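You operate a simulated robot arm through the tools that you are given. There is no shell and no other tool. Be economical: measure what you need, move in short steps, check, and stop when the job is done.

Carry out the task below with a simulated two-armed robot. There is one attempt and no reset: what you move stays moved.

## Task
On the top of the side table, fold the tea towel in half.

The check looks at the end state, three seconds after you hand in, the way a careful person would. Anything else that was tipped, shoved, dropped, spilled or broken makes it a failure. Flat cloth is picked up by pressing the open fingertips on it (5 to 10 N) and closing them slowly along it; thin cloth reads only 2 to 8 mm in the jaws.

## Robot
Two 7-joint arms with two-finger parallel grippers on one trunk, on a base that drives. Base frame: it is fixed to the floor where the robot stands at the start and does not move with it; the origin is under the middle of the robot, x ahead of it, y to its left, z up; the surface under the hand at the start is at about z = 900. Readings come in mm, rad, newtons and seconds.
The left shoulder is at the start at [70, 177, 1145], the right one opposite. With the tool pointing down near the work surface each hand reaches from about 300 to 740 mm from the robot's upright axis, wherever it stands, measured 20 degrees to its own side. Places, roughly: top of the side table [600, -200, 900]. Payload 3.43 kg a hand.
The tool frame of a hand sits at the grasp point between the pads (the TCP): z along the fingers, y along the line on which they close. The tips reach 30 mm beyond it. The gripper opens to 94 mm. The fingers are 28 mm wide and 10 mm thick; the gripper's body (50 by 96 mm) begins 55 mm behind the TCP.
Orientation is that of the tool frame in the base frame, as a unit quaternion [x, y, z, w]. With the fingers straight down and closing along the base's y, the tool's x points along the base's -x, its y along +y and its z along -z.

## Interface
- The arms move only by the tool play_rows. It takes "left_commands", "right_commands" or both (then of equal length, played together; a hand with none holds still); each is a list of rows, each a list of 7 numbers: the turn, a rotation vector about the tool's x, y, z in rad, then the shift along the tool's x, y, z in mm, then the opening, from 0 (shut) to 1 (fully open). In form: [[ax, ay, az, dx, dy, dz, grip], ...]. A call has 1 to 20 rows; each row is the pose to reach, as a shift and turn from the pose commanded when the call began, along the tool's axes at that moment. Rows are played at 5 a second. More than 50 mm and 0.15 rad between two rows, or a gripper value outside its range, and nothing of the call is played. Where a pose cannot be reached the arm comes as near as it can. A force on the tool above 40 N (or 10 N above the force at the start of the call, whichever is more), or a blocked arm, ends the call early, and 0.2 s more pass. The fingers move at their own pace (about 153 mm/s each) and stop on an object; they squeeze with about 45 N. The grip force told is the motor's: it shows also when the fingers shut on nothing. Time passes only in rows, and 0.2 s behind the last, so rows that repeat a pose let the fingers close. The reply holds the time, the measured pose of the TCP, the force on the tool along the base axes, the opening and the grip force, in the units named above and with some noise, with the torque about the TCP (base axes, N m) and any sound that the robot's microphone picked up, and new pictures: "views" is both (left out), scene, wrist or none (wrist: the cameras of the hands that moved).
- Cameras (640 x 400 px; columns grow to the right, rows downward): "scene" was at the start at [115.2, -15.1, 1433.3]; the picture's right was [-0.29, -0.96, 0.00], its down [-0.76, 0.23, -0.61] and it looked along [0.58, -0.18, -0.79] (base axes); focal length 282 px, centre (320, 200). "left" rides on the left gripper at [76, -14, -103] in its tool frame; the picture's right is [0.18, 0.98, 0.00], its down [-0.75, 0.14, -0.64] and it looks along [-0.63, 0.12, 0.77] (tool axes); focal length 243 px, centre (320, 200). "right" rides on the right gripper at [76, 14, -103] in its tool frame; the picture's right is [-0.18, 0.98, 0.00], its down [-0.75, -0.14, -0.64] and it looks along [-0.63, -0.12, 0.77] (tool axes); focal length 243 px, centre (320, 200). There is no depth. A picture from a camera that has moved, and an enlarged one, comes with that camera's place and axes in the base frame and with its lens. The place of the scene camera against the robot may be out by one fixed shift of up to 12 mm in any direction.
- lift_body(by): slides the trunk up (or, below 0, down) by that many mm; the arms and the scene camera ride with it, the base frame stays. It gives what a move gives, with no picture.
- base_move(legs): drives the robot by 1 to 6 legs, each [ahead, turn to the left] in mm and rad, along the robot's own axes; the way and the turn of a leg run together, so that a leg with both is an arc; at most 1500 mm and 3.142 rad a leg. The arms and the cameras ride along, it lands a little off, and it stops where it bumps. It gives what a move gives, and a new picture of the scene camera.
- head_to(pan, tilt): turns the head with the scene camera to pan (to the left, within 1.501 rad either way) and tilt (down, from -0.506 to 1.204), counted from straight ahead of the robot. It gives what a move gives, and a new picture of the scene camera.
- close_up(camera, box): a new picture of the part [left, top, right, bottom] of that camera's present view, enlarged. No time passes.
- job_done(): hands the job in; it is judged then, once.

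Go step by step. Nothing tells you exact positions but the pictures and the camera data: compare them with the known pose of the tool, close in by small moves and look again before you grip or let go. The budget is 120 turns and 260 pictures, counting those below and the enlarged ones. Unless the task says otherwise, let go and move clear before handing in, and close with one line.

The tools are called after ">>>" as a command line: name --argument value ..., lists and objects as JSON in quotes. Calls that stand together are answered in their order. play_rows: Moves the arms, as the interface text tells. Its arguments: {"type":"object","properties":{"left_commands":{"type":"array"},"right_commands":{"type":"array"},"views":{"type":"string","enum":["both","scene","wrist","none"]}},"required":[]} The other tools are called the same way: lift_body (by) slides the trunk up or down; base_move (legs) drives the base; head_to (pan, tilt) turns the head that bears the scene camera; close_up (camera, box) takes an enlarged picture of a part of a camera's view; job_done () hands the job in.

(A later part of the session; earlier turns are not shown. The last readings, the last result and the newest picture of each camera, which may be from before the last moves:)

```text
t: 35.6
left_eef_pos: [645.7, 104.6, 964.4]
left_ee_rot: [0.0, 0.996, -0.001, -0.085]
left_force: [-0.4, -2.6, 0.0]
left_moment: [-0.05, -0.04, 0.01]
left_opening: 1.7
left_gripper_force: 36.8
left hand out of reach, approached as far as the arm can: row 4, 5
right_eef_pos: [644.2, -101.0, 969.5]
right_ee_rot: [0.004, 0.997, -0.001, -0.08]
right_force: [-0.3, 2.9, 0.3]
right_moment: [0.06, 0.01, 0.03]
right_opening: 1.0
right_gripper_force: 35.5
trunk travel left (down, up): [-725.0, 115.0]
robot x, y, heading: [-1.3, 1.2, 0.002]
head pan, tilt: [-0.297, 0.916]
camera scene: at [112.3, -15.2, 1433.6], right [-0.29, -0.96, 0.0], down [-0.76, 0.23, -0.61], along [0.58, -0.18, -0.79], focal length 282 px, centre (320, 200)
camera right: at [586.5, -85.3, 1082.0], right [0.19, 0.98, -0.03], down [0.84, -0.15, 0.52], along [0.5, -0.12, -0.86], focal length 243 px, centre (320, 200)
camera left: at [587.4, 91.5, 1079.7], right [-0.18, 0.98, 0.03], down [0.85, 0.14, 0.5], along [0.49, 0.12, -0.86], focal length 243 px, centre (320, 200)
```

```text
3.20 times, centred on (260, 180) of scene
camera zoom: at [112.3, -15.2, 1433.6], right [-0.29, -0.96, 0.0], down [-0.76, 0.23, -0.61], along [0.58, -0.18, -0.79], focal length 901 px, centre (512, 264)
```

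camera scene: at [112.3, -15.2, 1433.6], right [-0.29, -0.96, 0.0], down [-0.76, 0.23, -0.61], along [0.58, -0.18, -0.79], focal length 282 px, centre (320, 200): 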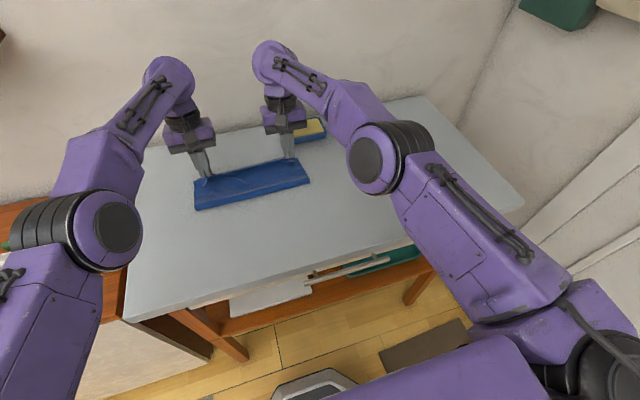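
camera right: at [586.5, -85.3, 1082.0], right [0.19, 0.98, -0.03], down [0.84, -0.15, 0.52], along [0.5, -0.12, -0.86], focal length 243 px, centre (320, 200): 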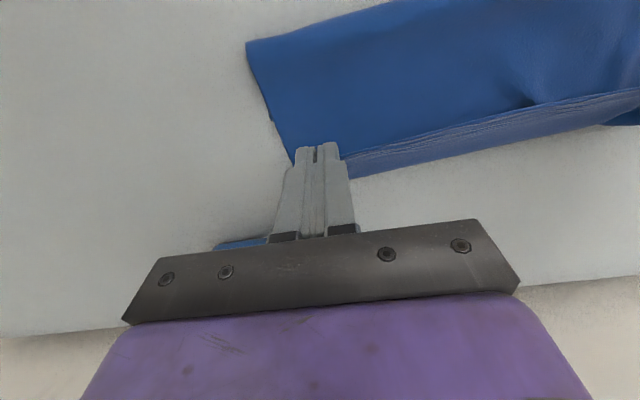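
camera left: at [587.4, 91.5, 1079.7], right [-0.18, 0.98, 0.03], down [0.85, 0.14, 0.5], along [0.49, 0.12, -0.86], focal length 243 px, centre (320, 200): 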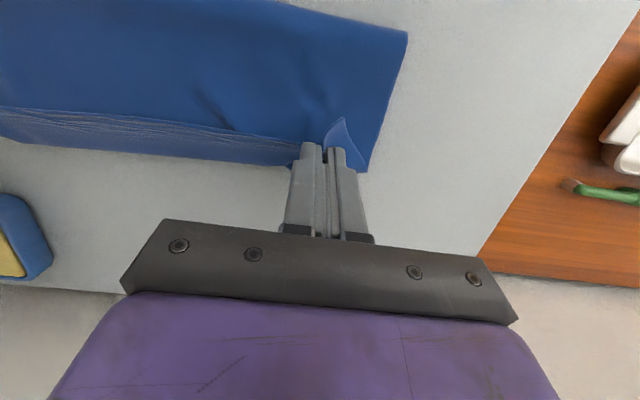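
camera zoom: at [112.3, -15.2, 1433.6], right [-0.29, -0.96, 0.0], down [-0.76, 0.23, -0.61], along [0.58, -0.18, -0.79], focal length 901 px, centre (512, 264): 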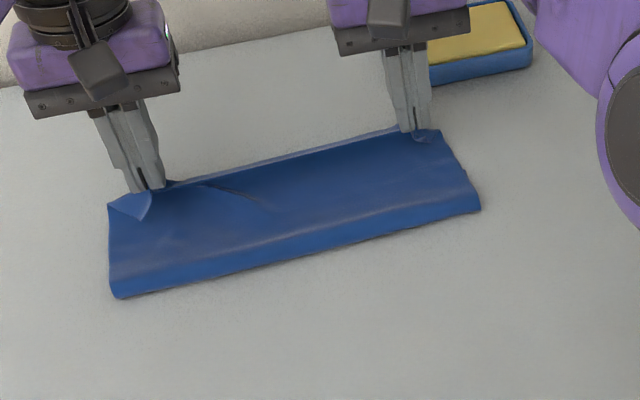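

The hem is now only a narrow turned strip and the layers look almost square. I'll lower nearly straight down onto the bottom layer.

>>> play_rows --left_commands '[[0, 0, 0, 4, 0, 8, 0], [0, 0, 0, 7, 0, 17, 0], [0, 0, 0, 8.5, 0, 25, 0], [0, 0, 0, 8.5, 0, 25, 0]]' --right_commands '[[0, 0, 0, 2, 0, 10, 0], [0, 0, 0, 4, 0, 20, 0], [0, 0, 0, 5.5, 0, 30, 0], [0, 0, 0, 5.5, 0, 30, 0]]'

>>> close_up --camera "scene" --box '[160, 130, 360, 230]'

```text
t: 36.6
left_eef_pos: [634.2, 106.0, 940.4]
left_ee_rot: [0.001, 0.996, 0.001, -0.086]
left_force: [0.0, -3.2, -0.2]
left_moment: [-0.05, 0.01, 0.05]
left_opening: 1.7
left_gripper_force: 36.5
right_eef_pos: [636.6, -100.0, 938.4]
right_ee_rot: [0.005, 0.997, -0.002, -0.08]
right_force: [-0.2, 3.3, 0.7]
right_moment: [0.1, 0.0, 0.02]
right_opening: 0.7
right_gripper_force: 35.9
trunk travel left (down, up): [-725.0, 115.0]
robot x, y, heading: [-0.0, 1.9, 0.002]
head pan, tilt: [-0.297, 0.916]
camera scene: at [114.9, -14.9, 1433.3], right [-0.29, -0.96, 0.0], down [-0.76, 0.23, -0.61], along [0.58, -0.18, -0.79], focal length 282 px, centre (320, 200)
camera right: at [578.4, -85.4, 1052.1], right [0.19, 0.98, -0.03], down [0.84, -0.15, 0.52], along [0.5, -0.13, -0.86], focal length 243 px, centre (320, 200)
camera left: at [576.8, 91.6, 1055.2], right [-0.18, 0.98, 0.03], down [0.85, 0.14, 0.5], along [0.49, 0.12, -0.86], focal length 243 px, centre (320, 200)
```

scene: 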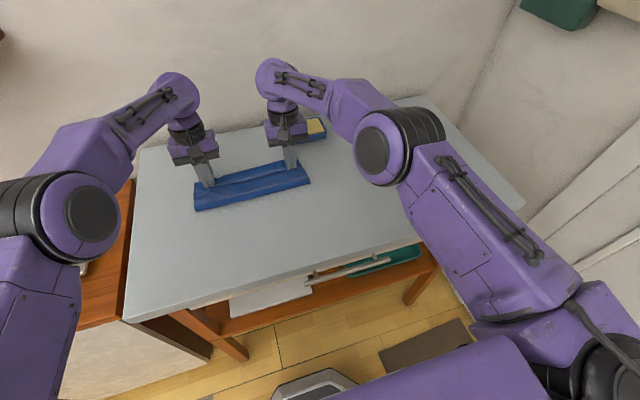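
right: 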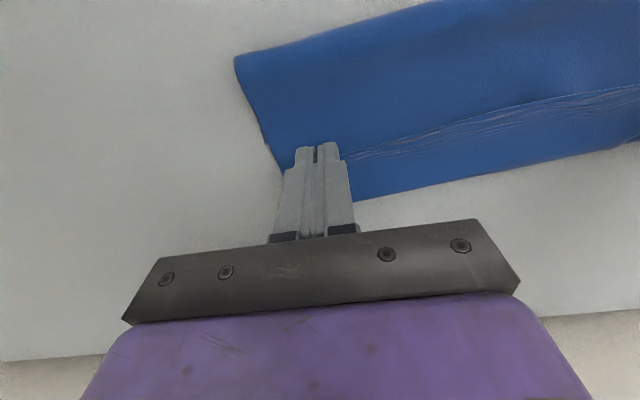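
left: 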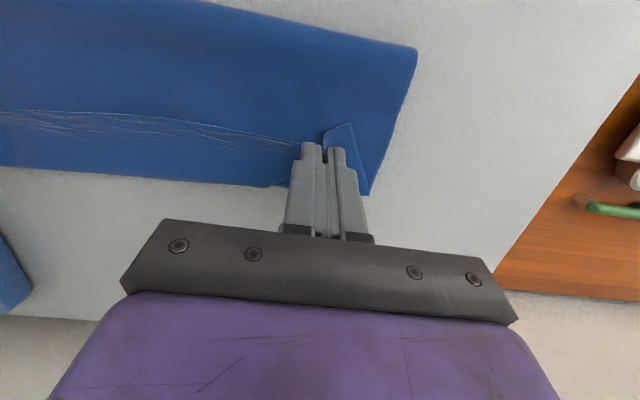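

```text
3.20 times, centred on (260, 180) of scene
camera zoom: at [114.9, -14.9, 1433.3], right [-0.29, -0.96, 0.0], down [-0.76, 0.23, -0.61], along [0.58, -0.18, -0.79], focal length 901 px, centre (512, 264)
```

zoom: 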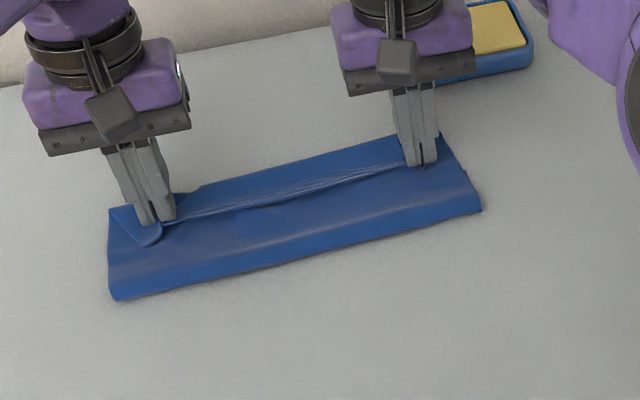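

A band shows beyond the pinch line. I'll zoom in to tell whether it is the bottom layer or the hem.

>>> close_up --camera "right" --box '[340, 70, 640, 220]'

>>> close_up --camera "left" --box '[100, 70, 400, 220]'

```text
2.13 times, centred on (490, 145) of right
camera zoom: at [578.4, -85.4, 1052.1], right [0.19, 0.98, -0.03], down [0.84, -0.15, 0.52], along [0.5, -0.13, -0.86], focal length 518 px, centre (-43, 317)
```

zoom: 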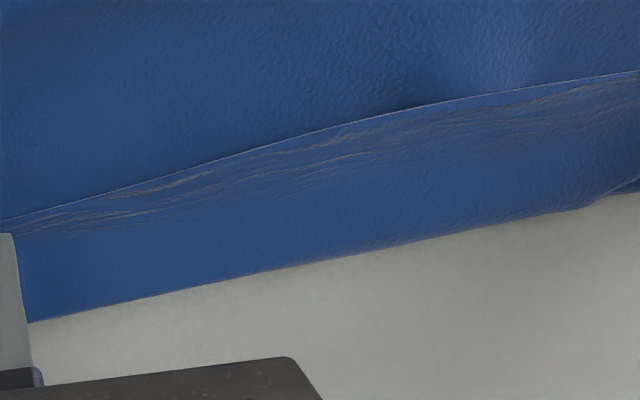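

```text
2.13 times, centred on (250, 145) of left
camera zoom: at [576.8, 91.6, 1055.2], right [-0.18, 0.98, 0.03], down [0.85, 0.14, 0.5], along [0.49, 0.12, -0.86], focal length 518 px, centre (469, 317)
```

zoom: 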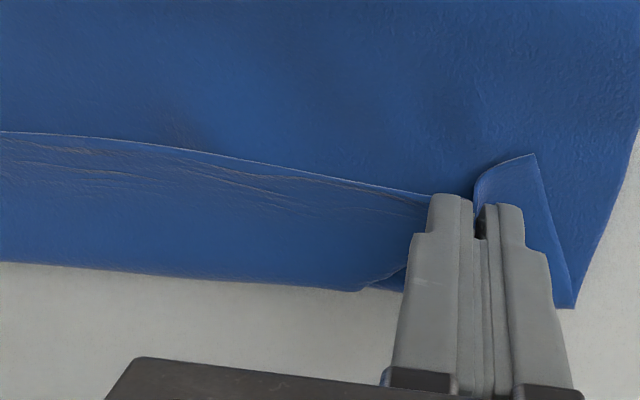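

It is the hem, which curled because the top layer was slack. I'll bring the edge back over the fold line to let the bottom layer lie longer, then swing it forward in a taut arc.

>>> play_rows --left_commands '[[0, -0.12, 0, 20, 0, -28.4, 0], [0, -0.245, 0, 47, 0, -49, 0], [0, -0.365, 0, 76, 0, -58.4, 0], [0, -0.465, 0, 98, 0, -58, 0], [0, -0.465, 0, 98, 0, -58, 0]]' --right_commands '[[0, -0.12, 0, 22, 0, -28.4, 0], [0, -0.245, 0, 50.7, 0, -49, 0], [0, -0.365, 0, 81.2, 0, -58.4, 0], [0, -0.465, 0, 104.5, 0, -58, 0], [0, -0.465, 0, 104.5, 0, -58, 0]]'

>>> close_up --camera "scene" --box '[160, 130, 360, 230]'

```text
t: 37.8
left_eef_pos: [548.4, 105.5, 1013.3]
left_ee_rot: [0.001, 0.989, 0.0, 0.146]
left_force: [0.2, -1.9, 0.0]
left_moment: [-0.08, 0.03, -0.01]
left_opening: 1.9
left_gripper_force: 36.2
right_eef_pos: [543.7, -99.4, 1011.4]
right_ee_rot: [0.004, 0.988, -0.002, 0.152]
right_force: [0.4, 2.5, -0.2]
right_moment: [0.06, 0.01, 0.07]
right_opening: 1.1
right_gripper_force: 36.1
trunk travel left (down, up): [-725.0, 115.0]
robot x, y, heading: [0.1, 1.9, 0.0]
head pan, tilt: [-0.297, 0.916]
camera scene: at [118.0, -15.1, 1433.0], right [-0.29, -0.96, 0.0], down [-0.76, 0.23, -0.61], along [0.58, -0.18, -0.8], focal length 282 px, centre (320, 200)
camera right: at [441.6, -84.4, 1086.4], right [0.18, 0.98, 0.05], down [0.52, -0.14, 0.84], along [0.83, -0.13, -0.54], focal length 243 px, centre (320, 200)
camera left: at [446.6, 92.1, 1090.3], right [-0.17, 0.98, -0.05], down [0.54, 0.14, 0.83], along [0.82, 0.12, -0.55], focal length 243 px, centre (320, 200)
```

scene: 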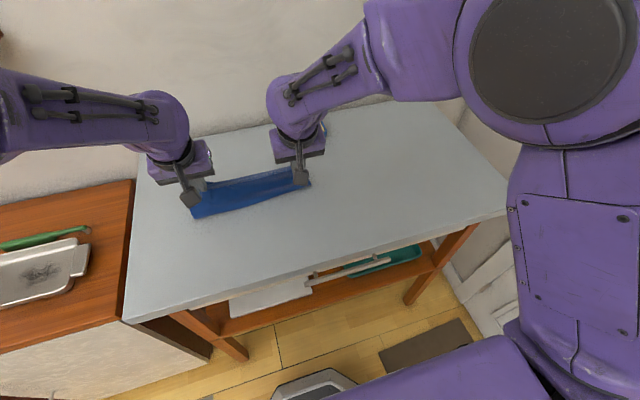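
right: 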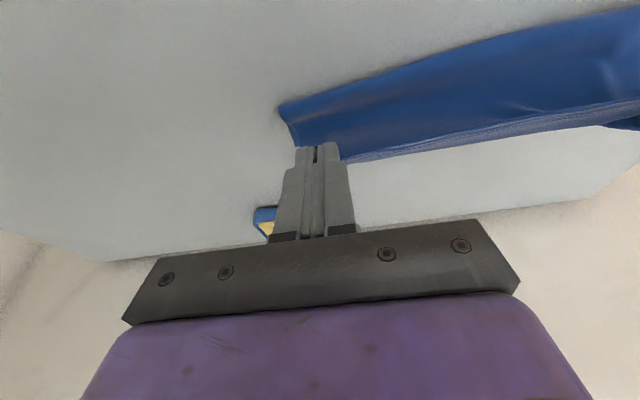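
left: 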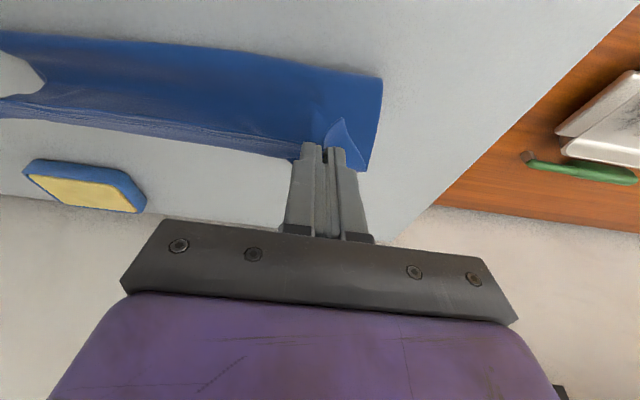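

```text
3.20 times, centred on (260, 180) of scene
camera zoom: at [118.0, -15.1, 1433.0], right [-0.29, -0.96, 0.0], down [-0.76, 0.23, -0.61], along [0.58, -0.18, -0.8], focal length 901 px, centre (512, 264)
```

zoom: 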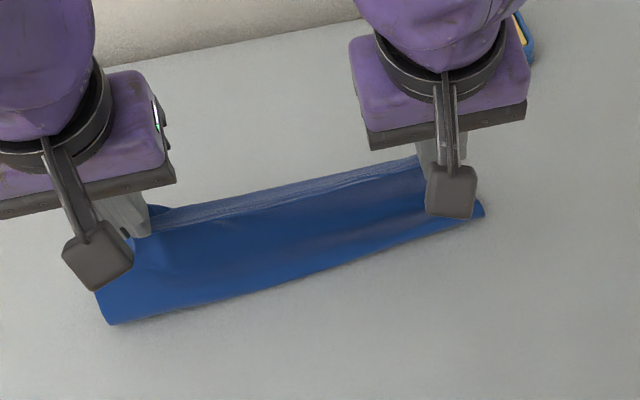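

The bottom layer on the right still needs to lie out more. I'll pull back a bit further, pause, then swing forward keeping the cloth taut.

>>> play_rows --left_commands '[[0, 0, 0, 10, 0, -3, 0], [0, 0, 0, 19, 0, -6, 0], [0, 0, 0, 19, 0, -6, 0], [0, 0, 0, 10, 0, -7, 0], [0, 0, 0, 0.5, 0, -7.5, 0], [0, 0.12, 0, -29.6, 0, 9.2, 0], [0, 0.26, 0, -51.6, 0, 36.2, 0], [0, 0.38, 0, -64, 0, 65, 0], [0, 0.38, 0, -64, 0, 65, 0]]' --right_commands '[[0, 0, 0, 14, 0, -4, 0], [0, 0, 0, 28.7, 0, -9, 0], [0, 0, 0, 28.7, 0, -9, 0], [0, 0, 0, 14, 0, -8, 0], [0, 0, 0, 0.5, 0, -7.5, 0], [0, 0.12, 0, -29.6, 0, 9.2, 0], [0, 0.26, 0, -51.6, 0, 36.2, 0], [0, 0.38, 0, -64, 0, 65, 0], [0, 0.38, 0, -64, 0, 65, 0]]'

>>> close_up --camera "scene" --box '[160, 130, 360, 230]'

```text
t: 39.8
left_eef_pos: [626.0, 105.5, 971.8]
left_ee_rot: [0.001, 0.999, 0.0, -0.044]
left_force: [0.3, -2.3, -0.1]
left_moment: [-0.1, 0.01, -0.01]
left_opening: 2.0
left_gripper_force: 35.9
right_eef_pos: [623.5, -99.8, 971.1]
right_ee_rot: [0.005, 0.999, -0.001, -0.037]
right_force: [-0.6, 2.3, 0.9]
right_moment: [0.09, 0.0, 0.01]
right_opening: 1.0
right_gripper_force: 36.1
trunk travel left (down, up): [-725.0, 115.0]
robot x, y, heading: [0.6, -1.4, -0.003]
head pan, tilt: [-0.297, 0.916]
camera scene: at [113.2, -15.0, 1433.5], right [-0.29, -0.96, 0.0], down [-0.76, 0.23, -0.61], along [0.58, -0.18, -0.79], focal length 282 px, centre (320, 200)
camera right: at [555.2, -85.1, 1078.7], right [0.19, 0.98, -0.02], down [0.8, -0.15, 0.58], along [0.57, -0.13, -0.81], focal length 243 px, centre (320, 200)
camera left: at [559.1, 91.2, 1080.8], right [-0.18, 0.98, 0.02], down [0.81, 0.14, 0.57], along [0.56, 0.12, -0.82], focal length 243 px, centre (320, 200)
```

scene: 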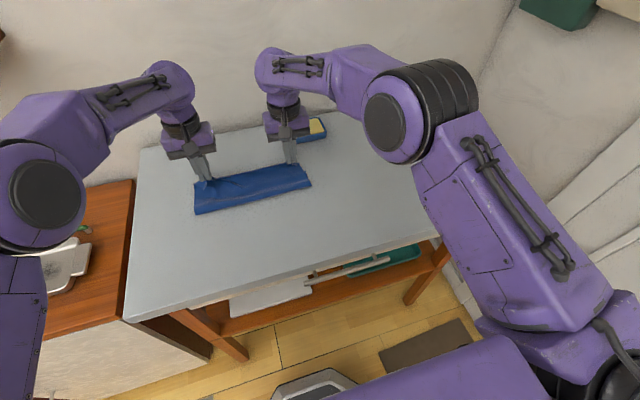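
right: 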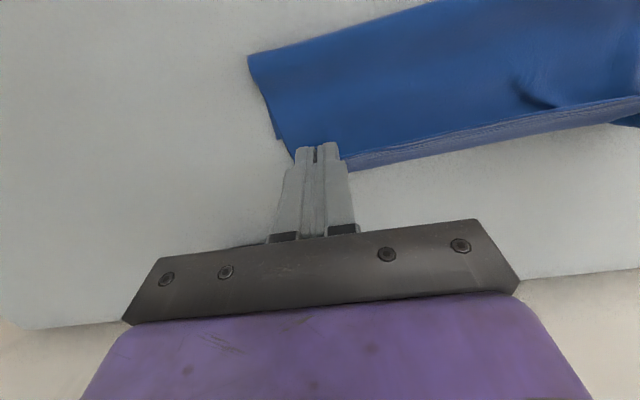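
left: 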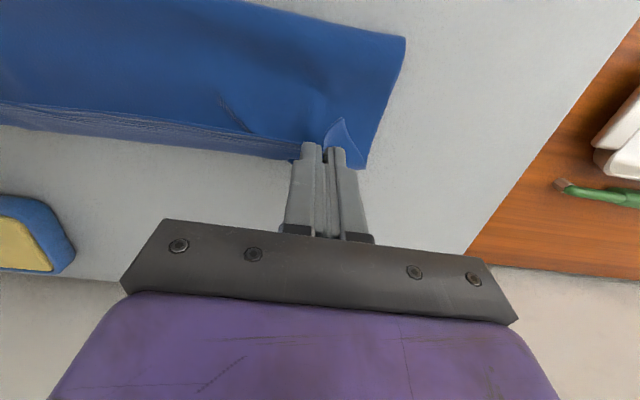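

```text
3.20 times, centred on (260, 180) of scene
camera zoom: at [113.2, -15.0, 1433.5], right [-0.29, -0.96, 0.0], down [-0.76, 0.23, -0.61], along [0.58, -0.18, -0.79], focal length 901 px, centre (512, 264)
```

zoom: 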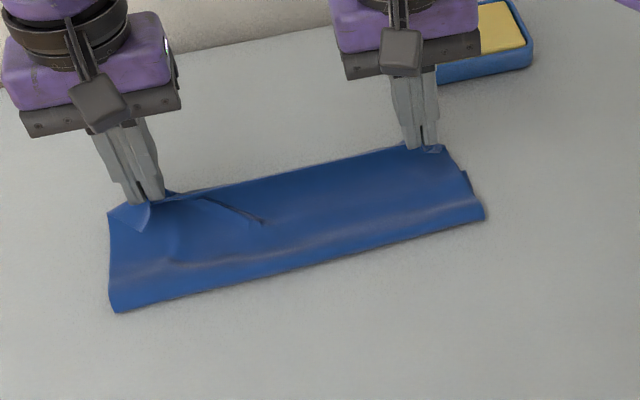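

I'll zoom in on the right end to find where the bottom layer's far corner is.

>>> close_up --camera "right" --box '[220, 30, 380, 180]'

>>> close_up --camera "left" --box '[270, 20, 430, 180]'

>>> close_up --camera "scene" --box '[270, 150, 330, 210]'

```text
2.67 times, centred on (300, 105) of right
camera zoom: at [555.2, -85.1, 1078.7], right [0.19, 0.98, -0.02], down [0.8, -0.15, 0.58], along [0.57, -0.13, -0.81], focal length 647 px, centre (373, 453)
```

zoom: 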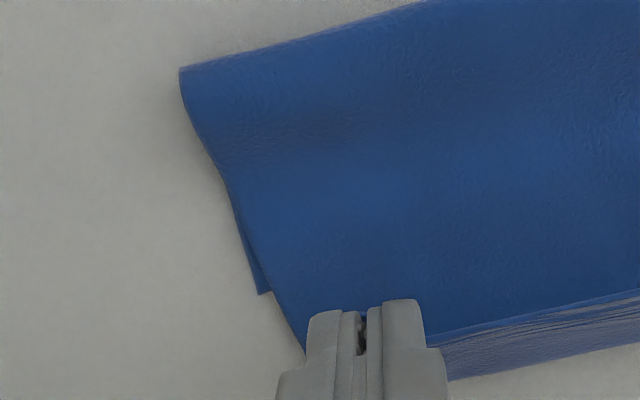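

```text
2.50 times, centred on (350, 100) of left
camera zoom: at [559.1, 91.2, 1080.8], right [-0.18, 0.98, 0.02], down [0.81, 0.14, 0.57], along [0.56, 0.12, -0.82], focal length 606 px, centre (245, 450)
```

zoom: 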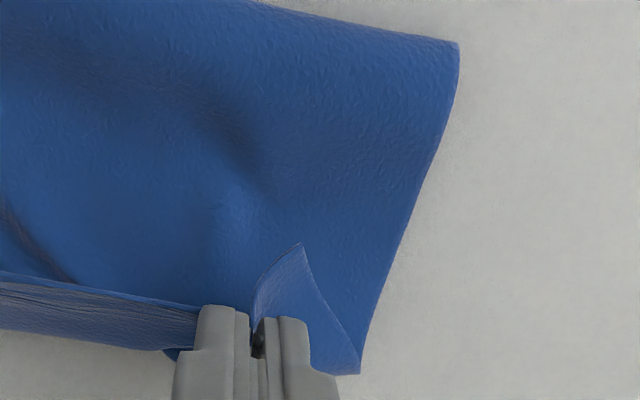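

```text
6.67 times, centred on (300, 180) of scene
camera zoom: at [113.2, -15.0, 1433.5], right [-0.29, -0.96, 0.0], down [-0.76, 0.23, -0.61], along [0.58, -0.18, -0.79], focal length 1877 px, centre (453, 333)
```

zoom: 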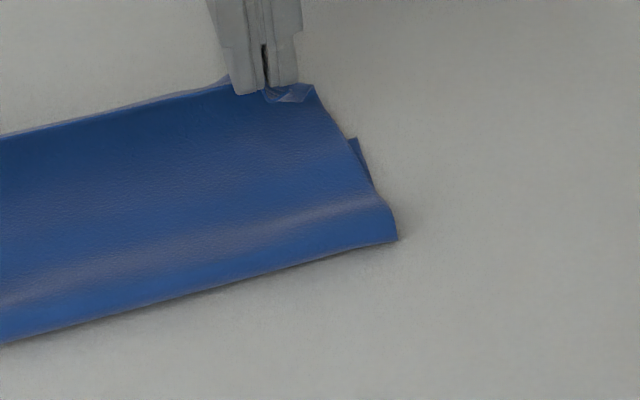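

The bottom's far right corner has slid back to x≈615, so the split would be uneven. While still holding both grips, I'll lay the towel back out flat and redo the fold with a better arc.

>>> play_rows --left_commands '[[0, -0.13, 0, 31, 0, -26.5, 0], [0, -0.25, 0, 69, 0, -38, 0], [0, -0.36, 0, 106, 0, -34, 0], [0, -0.47, 0, 139.5, 0, -13, 0], [0, -0.47, 0, 166.5, 0, 12, 0], [0, -0.47, 0, 184, 0, 36, 0], [0, -0.47, 0, 190, 0, 46, 0], [0, -0.47, 0, 190, 0, 46, 0]]' --right_commands '[[0, -0.13, 0, 32, 0, -26.5, 0], [0, -0.25, 0, 72, 0, -38, 0], [0, -0.36, 0, 110, 0, -34, 0], [0, -0.47, 0, 144.6, 0, -13, 0], [0, -0.47, 0, 172.6, 0, 12, 0], [0, -0.47, 0, 190.7, 0, 36, 0], [0, -0.47, 0, 197, 0, 46, 0], [0, -0.47, 0, 197, 0, 46, 0]]'

>>> close_up --camera "scene" --box '[160, 130, 400, 280]'

```text
t: 41.6
left_eef_pos: [433.7, 106.0, 940.3]
left_ee_rot: [0.0, 0.982, 0.0, 0.191]
left_force: [0.3, -0.6, 0.1]
left_moment: [-0.05, -0.02, -0.01]
left_opening: 1.8
left_gripper_force: 35.8
right_eef_pos: [423.7, -96.1, 941.8]
right_ee_rot: [0.008, 0.98, 0.004, 0.198]
right_force: [0.2, 0.5, 0.0]
right_moment: [0.02, 0.01, -0.01]
right_opening: 0.8
right_gripper_force: 35.7
trunk travel left (down, up): [-725.0, 115.0]
robot x, y, heading: [-0.1, -0.3, -0.0]
head pan, tilt: [-0.297, 0.916]
camera scene: at [116.0, -14.9, 1433.2], right [-0.29, -0.96, 0.0], down [-0.76, 0.23, -0.61], along [0.58, -0.18, -0.79], focal length 282 px, centre (320, 200)
camera right: at [316.2, -81.9, 1006.4], right [0.18, 0.98, 0.08], down [0.44, -0.16, 0.88], along [0.88, -0.12, -0.46], focal length 243 px, centre (320, 200)
camera left: at [325.7, 92.6, 1008.6], right [-0.17, 0.98, -0.07], down [0.46, 0.14, 0.88], along [0.87, 0.12, -0.48], focal length 243 px, centre (320, 200)
```

scene: 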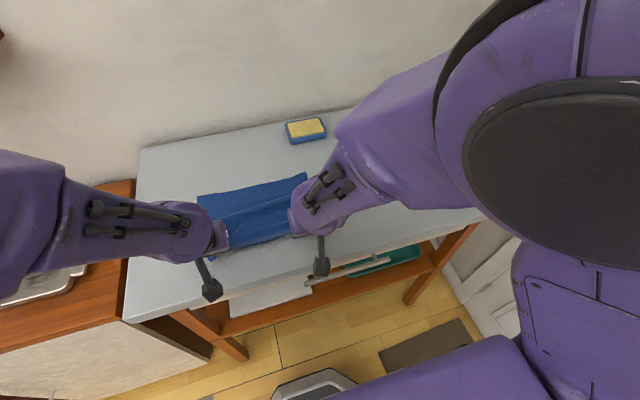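
right: 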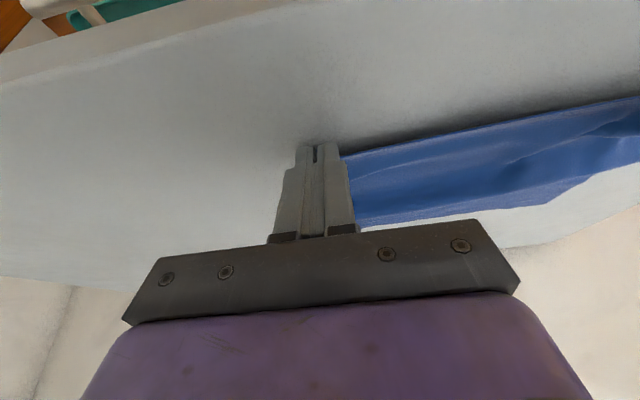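
left: 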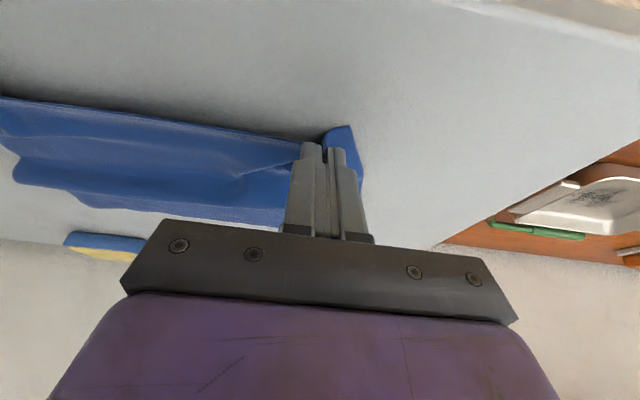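

```text
2.67 times, centred on (280, 205) of scene
camera zoom: at [116.0, -14.9, 1433.2], right [-0.29, -0.96, 0.0], down [-0.76, 0.23, -0.61], along [0.58, -0.18, -0.79], focal length 751 px, centre (427, 187)
```

zoom: 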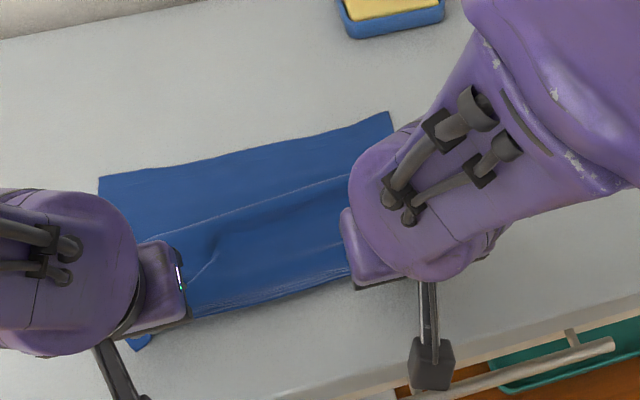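

The towel is flat again with its far edge at x≈608 and both grips holding. I'll straighten it, then do a taut, smaller-radius arc around the fold line at x≈508 with more hand rotation.

>>> play_rows --left_commands '[[0, 0, 0, 17.8, 0, -6.8, 0], [0, 0, 0, 17.8, 0, -6.8, 0], [0, 0.04, 0, -1.3, 0, -29.6, 0], [0, 0.11, 0, -26.6, 0, -43.7, 0], [0, 0.19, 0, -55, 0, -49, 0], [0, 0.29, 0, -87, 0, -45, 0], [0, 0.39, 0, -114.5, 0, -30.5, 0], [0, 0.51, 0, -135.4, 0, -8.7, 0], [0, 0.63, 0, -149, 0, 19.4, 0], [0, 0.63, 0, -149, 0, 19.4, 0]]' --right_commands '[[0, 0, 0, 9.1, 0, -1.6, 0], [0, 0, 0, 9.1, 0, -1.6, 0], [0, 0.04, 0, -10, 0, -24.4, 0], [0, 0.11, 0, -35.3, 0, -38.5, 0], [0, 0.19, 0, -63.6, 0, -43.7, 0], [0, 0.29, 0, -95.5, 0, -39.6, 0], [0, 0.39, 0, -123.2, 0, -25.3, 0], [0, 0.51, 0, -144.1, 0, -3.5, 0], [0, 0.63, 0, -157.9, 0, 24.6, 0], [0, 0.63, 0, -157.9, 0, 24.6, 0]]'

>>> close_up --camera "scene" --box '[160, 130, 360, 250]'

```text
t: 43.8
left_eef_pos: [578.6, 105.1, 980.2]
left_ee_rot: [0.0, 0.992, 0.0, -0.123]
left_force: [0.6, -1.8, 0.6]
left_moment: [-0.11, -0.03, 0.05]
left_opening: 1.9
left_gripper_force: 37.1
right_eef_pos: [576.8, -99.9, 978.3]
right_ee_rot: [0.005, 0.993, -0.001, -0.116]
right_force: [-1.1, 3.4, 0.6]
right_moment: [0.09, -0.03, 0.0]
right_opening: 1.1
right_gripper_force: 35.6
trunk travel left (down, up): [-725.0, 115.0]
robot x, y, heading: [-1.2, -0.1, -0.001]
head pan, tilt: [-0.297, 0.916]
camera scene: at [112.1, -15.0, 1433.6], right [-0.29, -0.96, 0.0], down [-0.76, 0.23, -0.61], along [0.58, -0.18, -0.79], focal length 282 px, centre (320, 200)
camera right: at [527.5, -85.1, 1095.3], right [0.19, 0.98, -0.05], down [0.88, -0.15, 0.45], along [0.44, -0.13, -0.89], focal length 243 px, centre (320, 200)
camera left: at [528.8, 92.1, 1098.5], right [-0.18, 0.98, 0.04], down [0.89, 0.14, 0.44], along [0.42, 0.12, -0.9], focal length 243 px, centre (320, 200)
```

scene: 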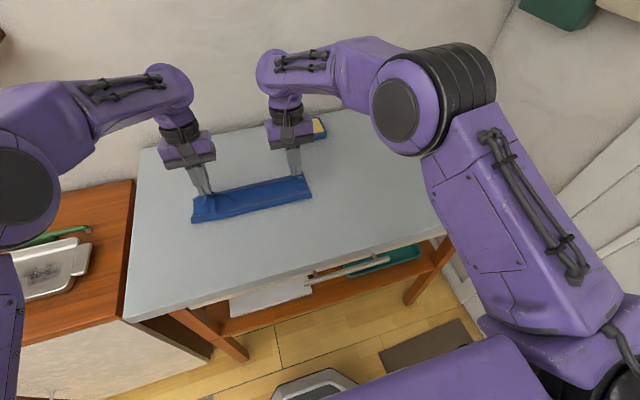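
right: 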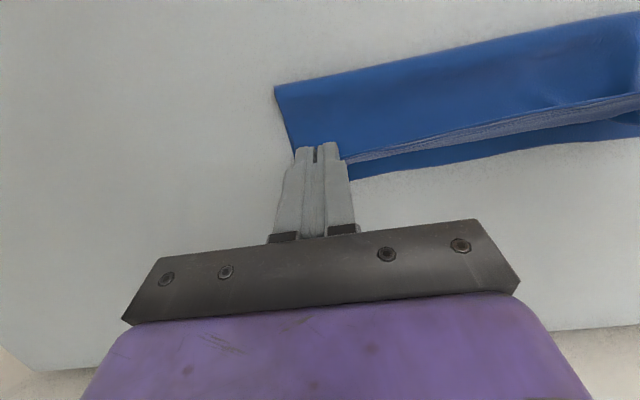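
left: 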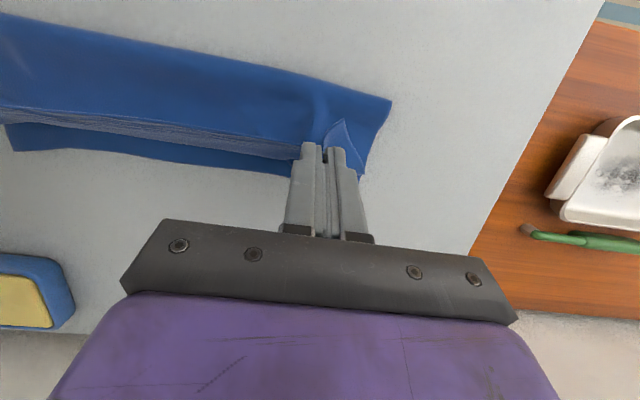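

```text
3.20 times, centred on (260, 190) of scene
camera zoom: at [112.1, -15.0, 1433.6], right [-0.29, -0.96, 0.0], down [-0.76, 0.23, -0.61], along [0.58, -0.18, -0.79], focal length 901 px, centre (512, 232)
```

zoom: 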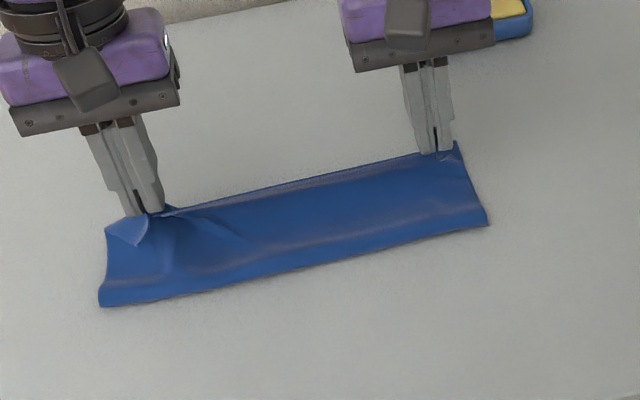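

The bottom far edge shows beyond the top now (x≈612 right, 603 left) and the hem strip is narrow. I'll continue a little forward and down with more tilt.

>>> play_rows --left_commands '[[0, 0.08, 0, -16, 0, 15.6, 0], [0, 0.16, 0, -23, 0, 29, 0], [0, 0.16, 0, -23, 0, 29, 0]]' --right_commands '[[0, 0.08, 0, -20.8, 0, 13.4, 0], [0, 0.16, 0, -30, 0, 25.6, 0], [0, 0.16, 0, -30, 0, 25.6, 0]]'

>>> close_up --camera "scene" --box '[160, 130, 360, 250]'

```text
t: 44.6
left_eef_pos: [594.6, 104.7, 945.5]
left_ee_rot: [0.0, 0.979, 0.0, -0.202]
left_force: [-0.6, -2.8, -0.2]
left_moment: [-0.1, -0.02, 0.08]
left_opening: 1.9
left_gripper_force: 36.7
right_eef_pos: [600.3, -99.0, 945.9]
right_ee_rot: [0.005, 0.981, -0.001, -0.196]
right_force: [0.4, 3.5, 0.3]
right_moment: [0.05, -0.02, -0.02]
right_opening: 0.9
right_gripper_force: 35.7
trunk travel left (down, up): [-725.0, 115.0]
robot x, y, heading: [2.8, 3.3, -0.001]
head pan, tilt: [-0.297, 0.916]
camera scene: at [113.5, -15.1, 1433.5], right [-0.29, -0.96, 0.0], down [-0.76, 0.23, -0.61], along [0.58, -0.18, -0.79], focal length 282 px, centre (320, 200)
camera right: at [570.6, -85.3, 1069.6], right [0.18, 0.98, -0.07], down [0.94, -0.15, 0.3], along [0.29, -0.12, -0.95], focal length 243 px, centre (320, 200)
camera left: at [564.5, 91.7, 1070.0], right [-0.17, 0.98, 0.07], down [0.95, 0.14, 0.29], along [0.28, 0.12, -0.95], focal length 243 px, centre (320, 200)
```

scene: 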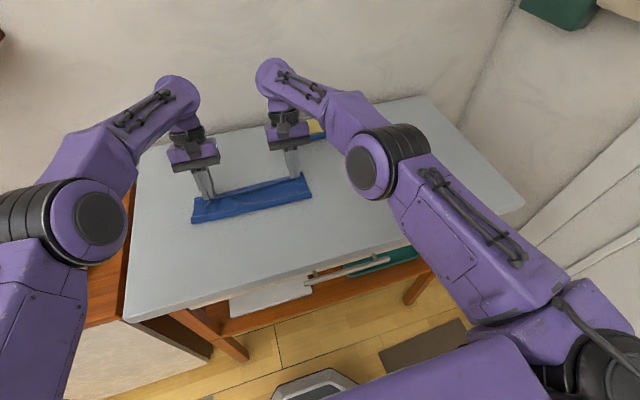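
right: 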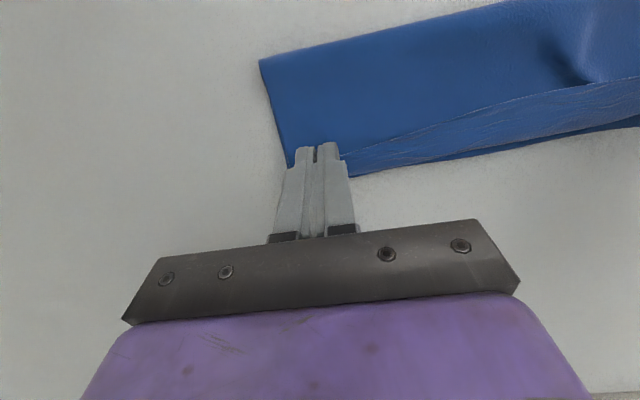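
left: 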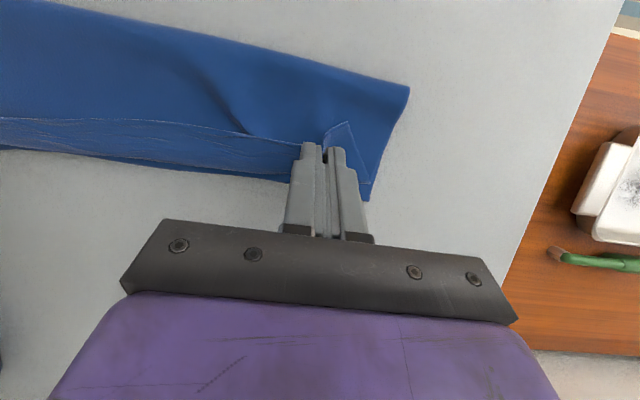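

```text
3.20 times, centred on (260, 190) of scene
camera zoom: at [113.5, -15.1, 1433.5], right [-0.29, -0.96, 0.0], down [-0.76, 0.23, -0.61], along [0.58, -0.18, -0.79], focal length 901 px, centre (512, 232)
```

zoom: 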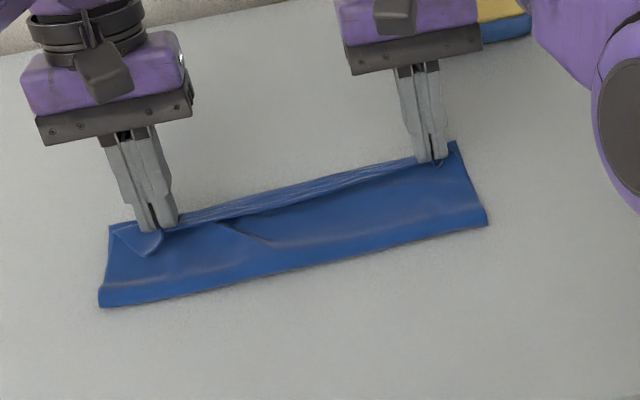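

The hem strip is small and the top edge is nearly over the bottom far edge. I'll release here a little above the table so the strip can spring out, and retreat along the fingers.

>>> play_rows --left_commands '[[0, 0, 0, 0, 0, 0, 0.3], [0, 0, 0, 0, 0, 0, 0.3], [0, 0, 0, 0, 0, -15, 0.3], [0, 0, 0, 0, 0, -40, 0.3], [0, 0, 0, 0, 20, -70, 0.3], [0, 0, 0, 0, 40, -90, 0.3]]' --right_commands '[[0, 0, 0, 0, 0, 0, 0.3], [0, 0, 0, 0, 0, 0, 0.3], [0, 0, 0, 0, 0, -15, 0.3], [0, 0, 0, 0, 0, -40, 0.3], [0, 0, 0, 0, -20, -70, 0.3], [0, 0, 0, 0, -40, -90, 0.3]]'

>>> close_up --camera "scene" --box '[160, 130, 360, 250]'

```text
t: 46.0
left_eef_pos: [606.7, 149.5, 1025.0]
left_ee_rot: [0.0, 0.979, 0.0, -0.202]
left_force: [-0.2, 0.6, -0.3]
left_moment: [0.01, 0.0, 0.0]
left_opening: 28.3
left_gripper_force: 0.0
left hand out of reach, approached as far as the arm can: row 4, 5, 6
right_eef_pos: [612.0, -143.6, 1026.5]
right_ee_rot: [0.005, 0.981, 0.0, -0.195]
right_force: [-0.4, 0.4, -0.2]
right_moment: [0.01, 0.01, 0.02]
right_opening: 28.0
right_gripper_force: 0.0
right hand out of reach, approached as far as the arm can: row 4, 5, 6
trunk travel left (down, up): [-725.0, 115.0]
robot x, y, heading: [0.3, -0.6, 0.0]
head pan, tilt: [-0.297, 0.916]
camera scene: at [114.2, -13.7, 1433.3], right [-0.29, -0.96, 0.0], down [-0.76, 0.23, -0.61], along [0.58, -0.18, -0.79], focal length 282 px, centre (320, 200)
camera right: at [582.5, -128.8, 1149.7], right [0.18, 0.98, -0.07], down [0.94, -0.15, 0.31], along [0.29, -0.12, -0.95], focal length 243 px, centre (320, 200)
camera left: at [579.0, 136.2, 1150.4], right [-0.17, 0.98, 0.07], down [0.95, 0.14, 0.29], along [0.28, 0.12, -0.95], focal length 243 px, centre (320, 200)
```

scene: 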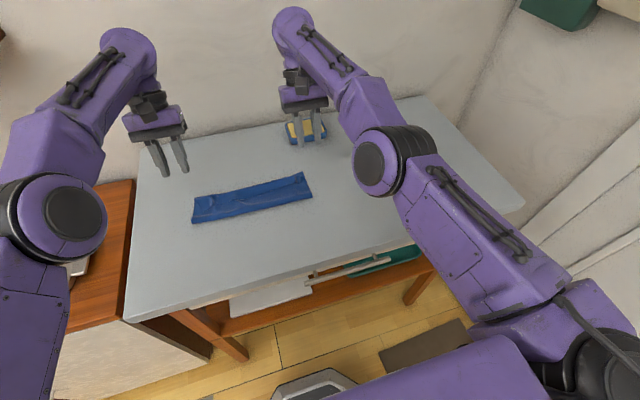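
right: 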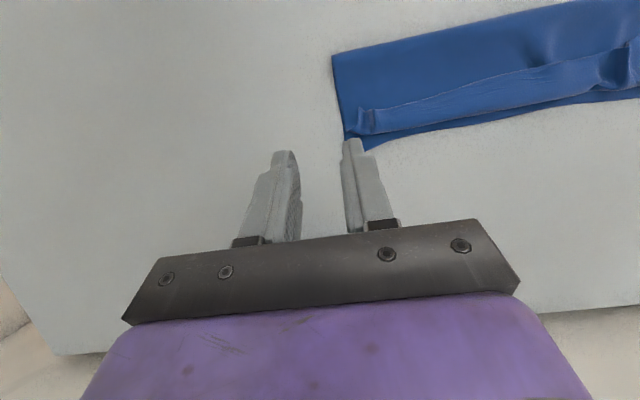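
left: 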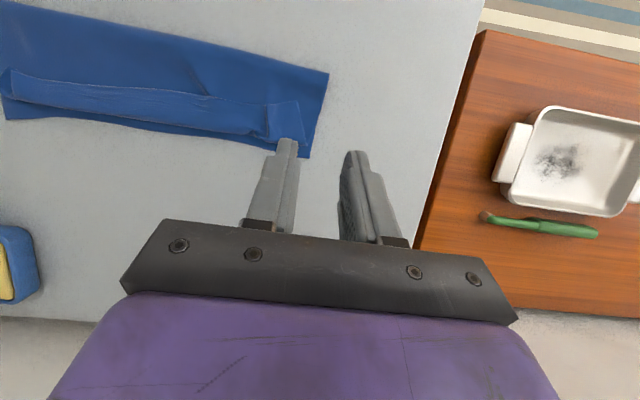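

```text
3.20 times, centred on (260, 190) of scene
camera zoom: at [114.2, -13.7, 1433.3], right [-0.29, -0.96, 0.0], down [-0.76, 0.23, -0.61], along [0.58, -0.18, -0.79], focal length 901 px, centre (512, 232)
```

zoom: 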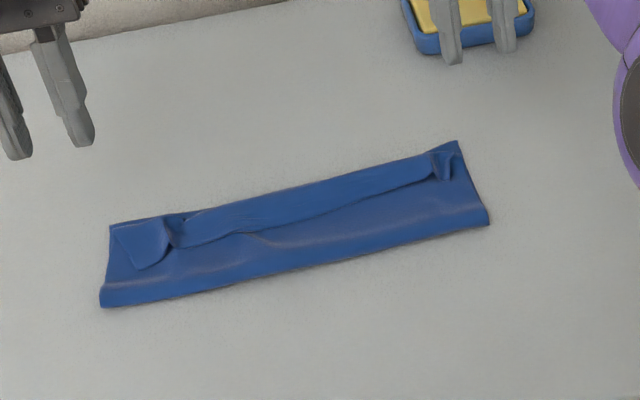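

The strip kept its curl: a hem about 25 mm wide still lies turned up. I'll inspect it closely before choosing how to flip it out.

>>> close_up --camera "right" --box '[320, 0, 640, 170]'

>>> close_up --camera "left" --box '[0, 0, 340, 170]'

```text
2.00 times, centred on (480, 85) of right
camera zoom: at [582.5, -128.8, 1149.7], right [0.18, 0.98, -0.07], down [0.94, -0.15, 0.31], along [0.29, -0.12, -0.95], focal length 485 px, centre (0, 430)
```

zoom: 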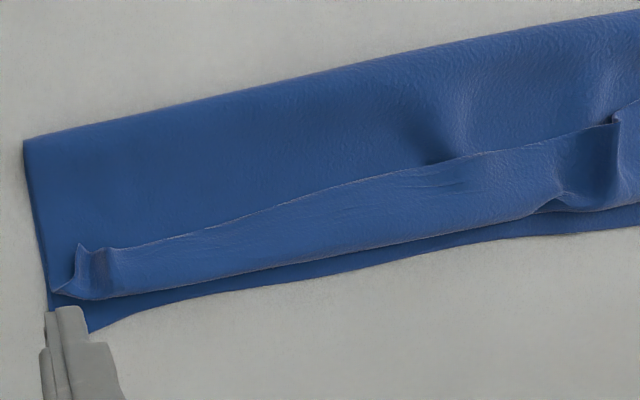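

```text
1.88 times, centred on (170, 85) of left
camera zoom: at [579.0, 136.2, 1150.4], right [-0.17, 0.98, 0.07], down [0.95, 0.14, 0.29], along [0.28, 0.12, -0.95], focal length 457 px, centre (602, 416)
```

zoom: 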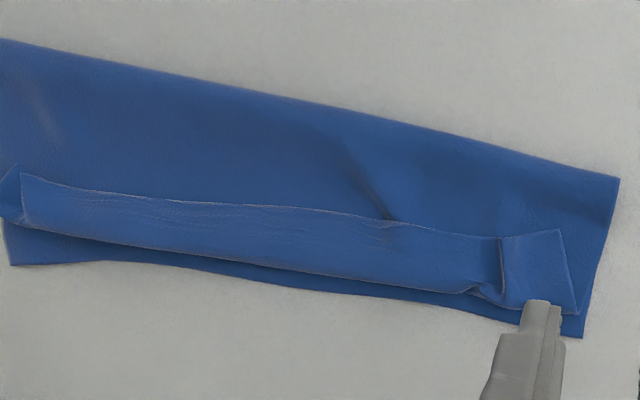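

The fold is nearly right: the bottom edge peeks out about 10 mm past the crease, so flipping the 22 mm hem out would finish it. I'll open the fingers wide, set the tips behind the hem's free edge, and push it forward until it unrolls.

>>> play_rows --left_commands '[[0, -0.06, 0, 16, -11, 18, 0.5], [0, -0.12, 0, 32, -22, 37, 0.7], [0, -0.19, 0, 49, -33, 55, 0.7], [0, -0.25, 0, 65, -45, 74, 0.7], [0, -0.25, 0, 65, -45, 74, 0.7]]' --right_commands '[[0, -0.06, 0, 13, 10, 17, 0.5], [0, -0.12, 0, 26, 21, 35, 0.7], [0, -0.19, 0, 39, 31, 52, 0.7], [0, -0.25, 0, 51, 42, 69, 0.7], [0, -0.25, 0, 51, 42, 69, 0.7]]' --views "wrist"

```text
t: 47.2
left_eef_pos: [522.1, 102.2, 983.1]
left_ee_rot: [0.002, 0.997, 0.0, -0.079]
left_force: [0.8, 1.1, -0.3]
left_moment: [0.01, 0.02, 0.03]
left_opening: 65.7
left_gripper_force: 0.2
right_eef_pos: [641.8, -71.9, 982.7]
right_ee_rot: [0.004, 0.997, -0.002, -0.073]
right_force: [0.7, 0.0, 0.2]
right_moment: [0.05, 0.02, 0.0]
right_opening: 65.6
right_gripper_force: 0.1
right hand out of reach, approached as far as the arm can: row 1, 2, 3, 4, 5
trunk travel left (down, up): [-725.0, 115.0]
robot x, y, heading: [-3.2, -0.4, 0.004]
head pan, tilt: [-0.297, 0.916]
camera right: at [584.4, -56.9, 1096.2], right [0.19, 0.98, -0.03], down [0.84, -0.15, 0.53], along [0.51, -0.13, -0.85], focal length 243 px, centre (320, 200)
camera left: at [462.4, 89.7, 1096.0], right [-0.18, 0.98, 0.03], down [0.85, 0.14, 0.51], along [0.5, 0.12, -0.86], focal length 243 px, centre (320, 200)
```

right: 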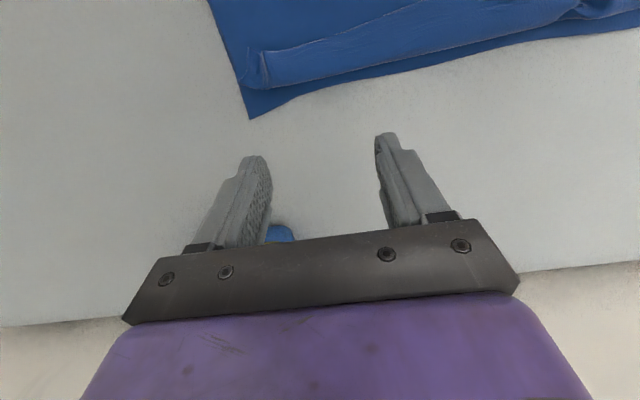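
left: 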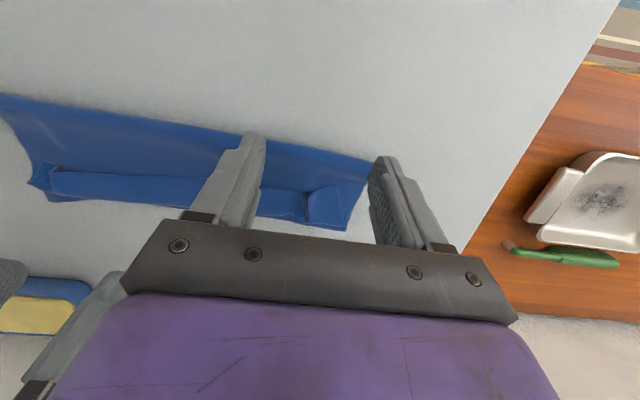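

The right hand strayed to x=642 because its last target was out of reach. I'll give it a neutral row to see where its command sits.

>>> play_rows --right_commands '[[0, 0, 0, 0, 0, -5, 0.7], [0, 0, 0, 0, 0, -5, 0.7]]' --views "scene"

```text
t: 47.8
left_eef_pos: [521.9, 103.4, 982.1]
left_ee_rot: [0.001, 0.997, 0.0, -0.08]
left_force: [0.2, 0.0, 0.5]
left_moment: [-0.02, 0.03, 0.03]
left_opening: 65.7
left_gripper_force: 0.1
right_eef_pos: [644.7, -72.2, 989.2]
right_ee_rot: [0.006, 0.997, 0.0, -0.072]
right_force: [0.8, 0.2, 0.4]
right_moment: [-0.01, 0.01, 0.02]
right_opening: 65.8
right_gripper_force: 0.1
trunk travel left (down, up): [-725.0, 115.0]
robot x, y, heading: [-1.9, -2.5, 0.003]
head pan, tilt: [-0.297, 0.916]
camera scene: at [116.6, -15.6, 1433.1], right [-0.29, -0.96, 0.0], down [-0.76, 0.23, -0.61], along [0.58, -0.18, -0.79], focal length 282 px, centre (320, 200)
```

scene: 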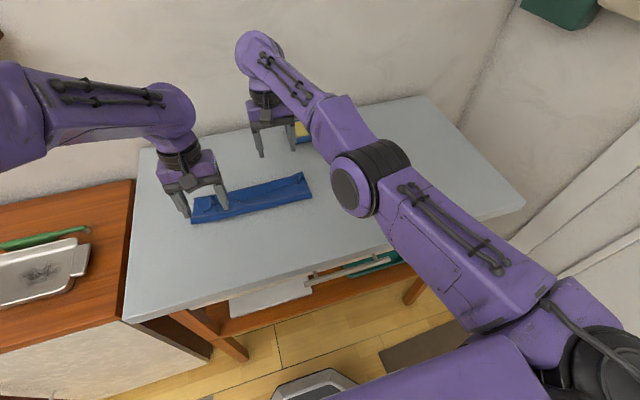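

>>> play_rows --left_commands '[[0, 0, 0, -9, 0, -1, 0.7], [0, 0, 0, -18, -2, -3, 0.7], [0, 0, 0, -18, -2, -3, 0.7], [0, 0, 0, -18, -2, -3, 0.7]]' --right_commands '[[0, 0, 0, 28, -8, 5, 0.7], [0, 0, 0, 56, -16, 11, 0.7], [0, 0, 0, 82, -25, 16, 0.7], [0, 0, 0, 82, -25, 16, 0.7]]' --views "wrist"

```text
t: 48.8
left_eef_pos: [538.5, 101.6, 982.9]
left_ee_rot: [0.0, 0.997, 0.0, -0.08]
left_force: [-0.7, -0.4, 0.6]
left_moment: [0.0, 0.0, 0.01]
left_opening: 65.7
left_gripper_force: 0.1
right_eef_pos: [642.1, -73.0, 988.7]
right_ee_rot: [0.005, 0.997, -0.002, -0.073]
right_force: [0.4, 0.4, 0.1]
right_moment: [0.01, 0.01, -0.02]
right_opening: 66.1
right_gripper_force: 0.1
right hand out of reach, approached as far as the arm can: row 1, 2, 3, 4
trunk travel left (down, up): [-725.0, 115.0]
robot x, y, heading: [1.7, 1.2, 0.001]
head pan, tilt: [-0.297, 0.916]
camera right: at [582.9, -57.1, 1101.6], right [0.19, 0.98, -0.03], down [0.84, -0.15, 0.53], along [0.51, -0.13, -0.85], focal length 243 px, centre (320, 200)
camera left: at [479.1, 88.2, 1096.6], right [-0.18, 0.98, 0.03], down [0.85, 0.14, 0.52], along [0.5, 0.12, -0.86], focal length 243 px, centre (320, 200)
```

right: 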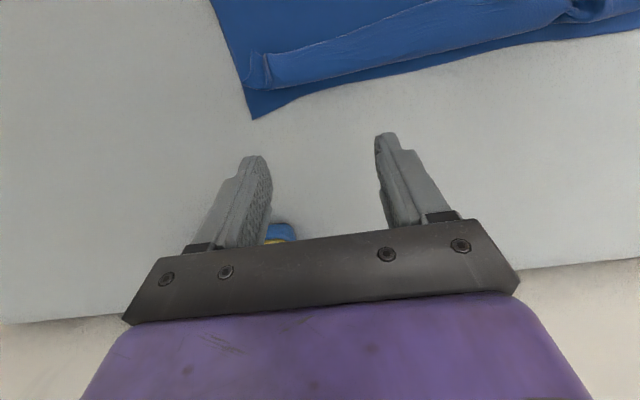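
left: 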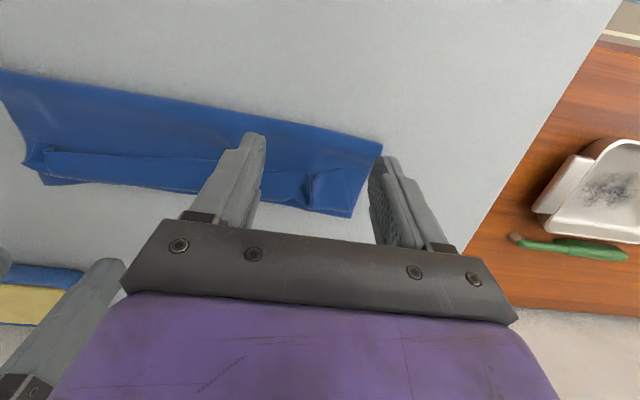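

The right arm is stuck against a joint limit in this posture. I'll move it up and outward while untilting, to free it.

>>> play_rows --right_commands '[[0, -0.05, 0, 0, -10, -15, 0.7], [0, -0.1, 0, 0, -25, -30, 0.7], [0, -0.15, 0, 0, -45, -45, 0.7], [0, -0.15, 0, 0, -65, -60, 0.7], [0, -0.15, 0, 0, -85, -60, 0.7], [0, -0.15, 0, 0, -85, -60, 0.7]]' --views "scene"

```text
t: 50.2
left_eef_pos: [537.8, 101.9, 983.3]
left_ee_rot: [0.001, 0.997, 0.0, -0.079]
left_force: [0.4, 0.7, -0.1]
left_moment: [0.01, 0.02, -0.03]
left_opening: 65.9
left_gripper_force: 0.0
right_eef_pos: [680.8, -151.5, 1054.4]
right_ee_rot: [0.005, 1.0, -0.001, 0.002]
right_force: [0.5, -0.6, 0.6]
right_moment: [0.02, 0.01, 0.02]
right_opening: 65.7
right_gripper_force: 0.0
right hand out of reach, approached as far as the arm can: row 1, 2, 3, 4, 5, 6
trunk travel left (down, up): [-725.0, 115.0]
robot x, y, heading: [-0.2, 0.9, -0.001]
head pan, tilt: [-0.297, 0.916]
camera scene: at [115.5, -14.3, 1433.3], right [-0.29, -0.96, 0.0], down [-0.76, 0.23, -0.61], along [0.58, -0.18, -0.79], focal length 282 px, centre (320, 200)
```

scene: 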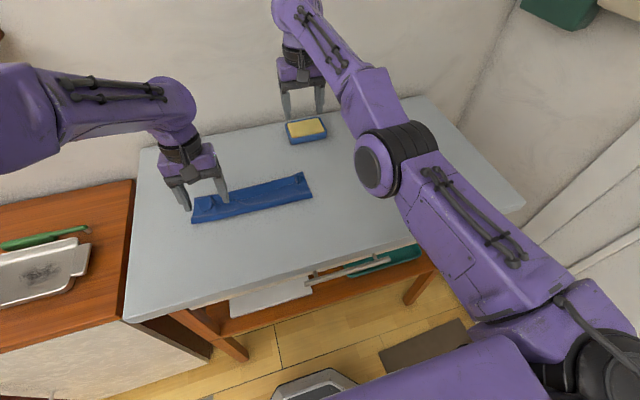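

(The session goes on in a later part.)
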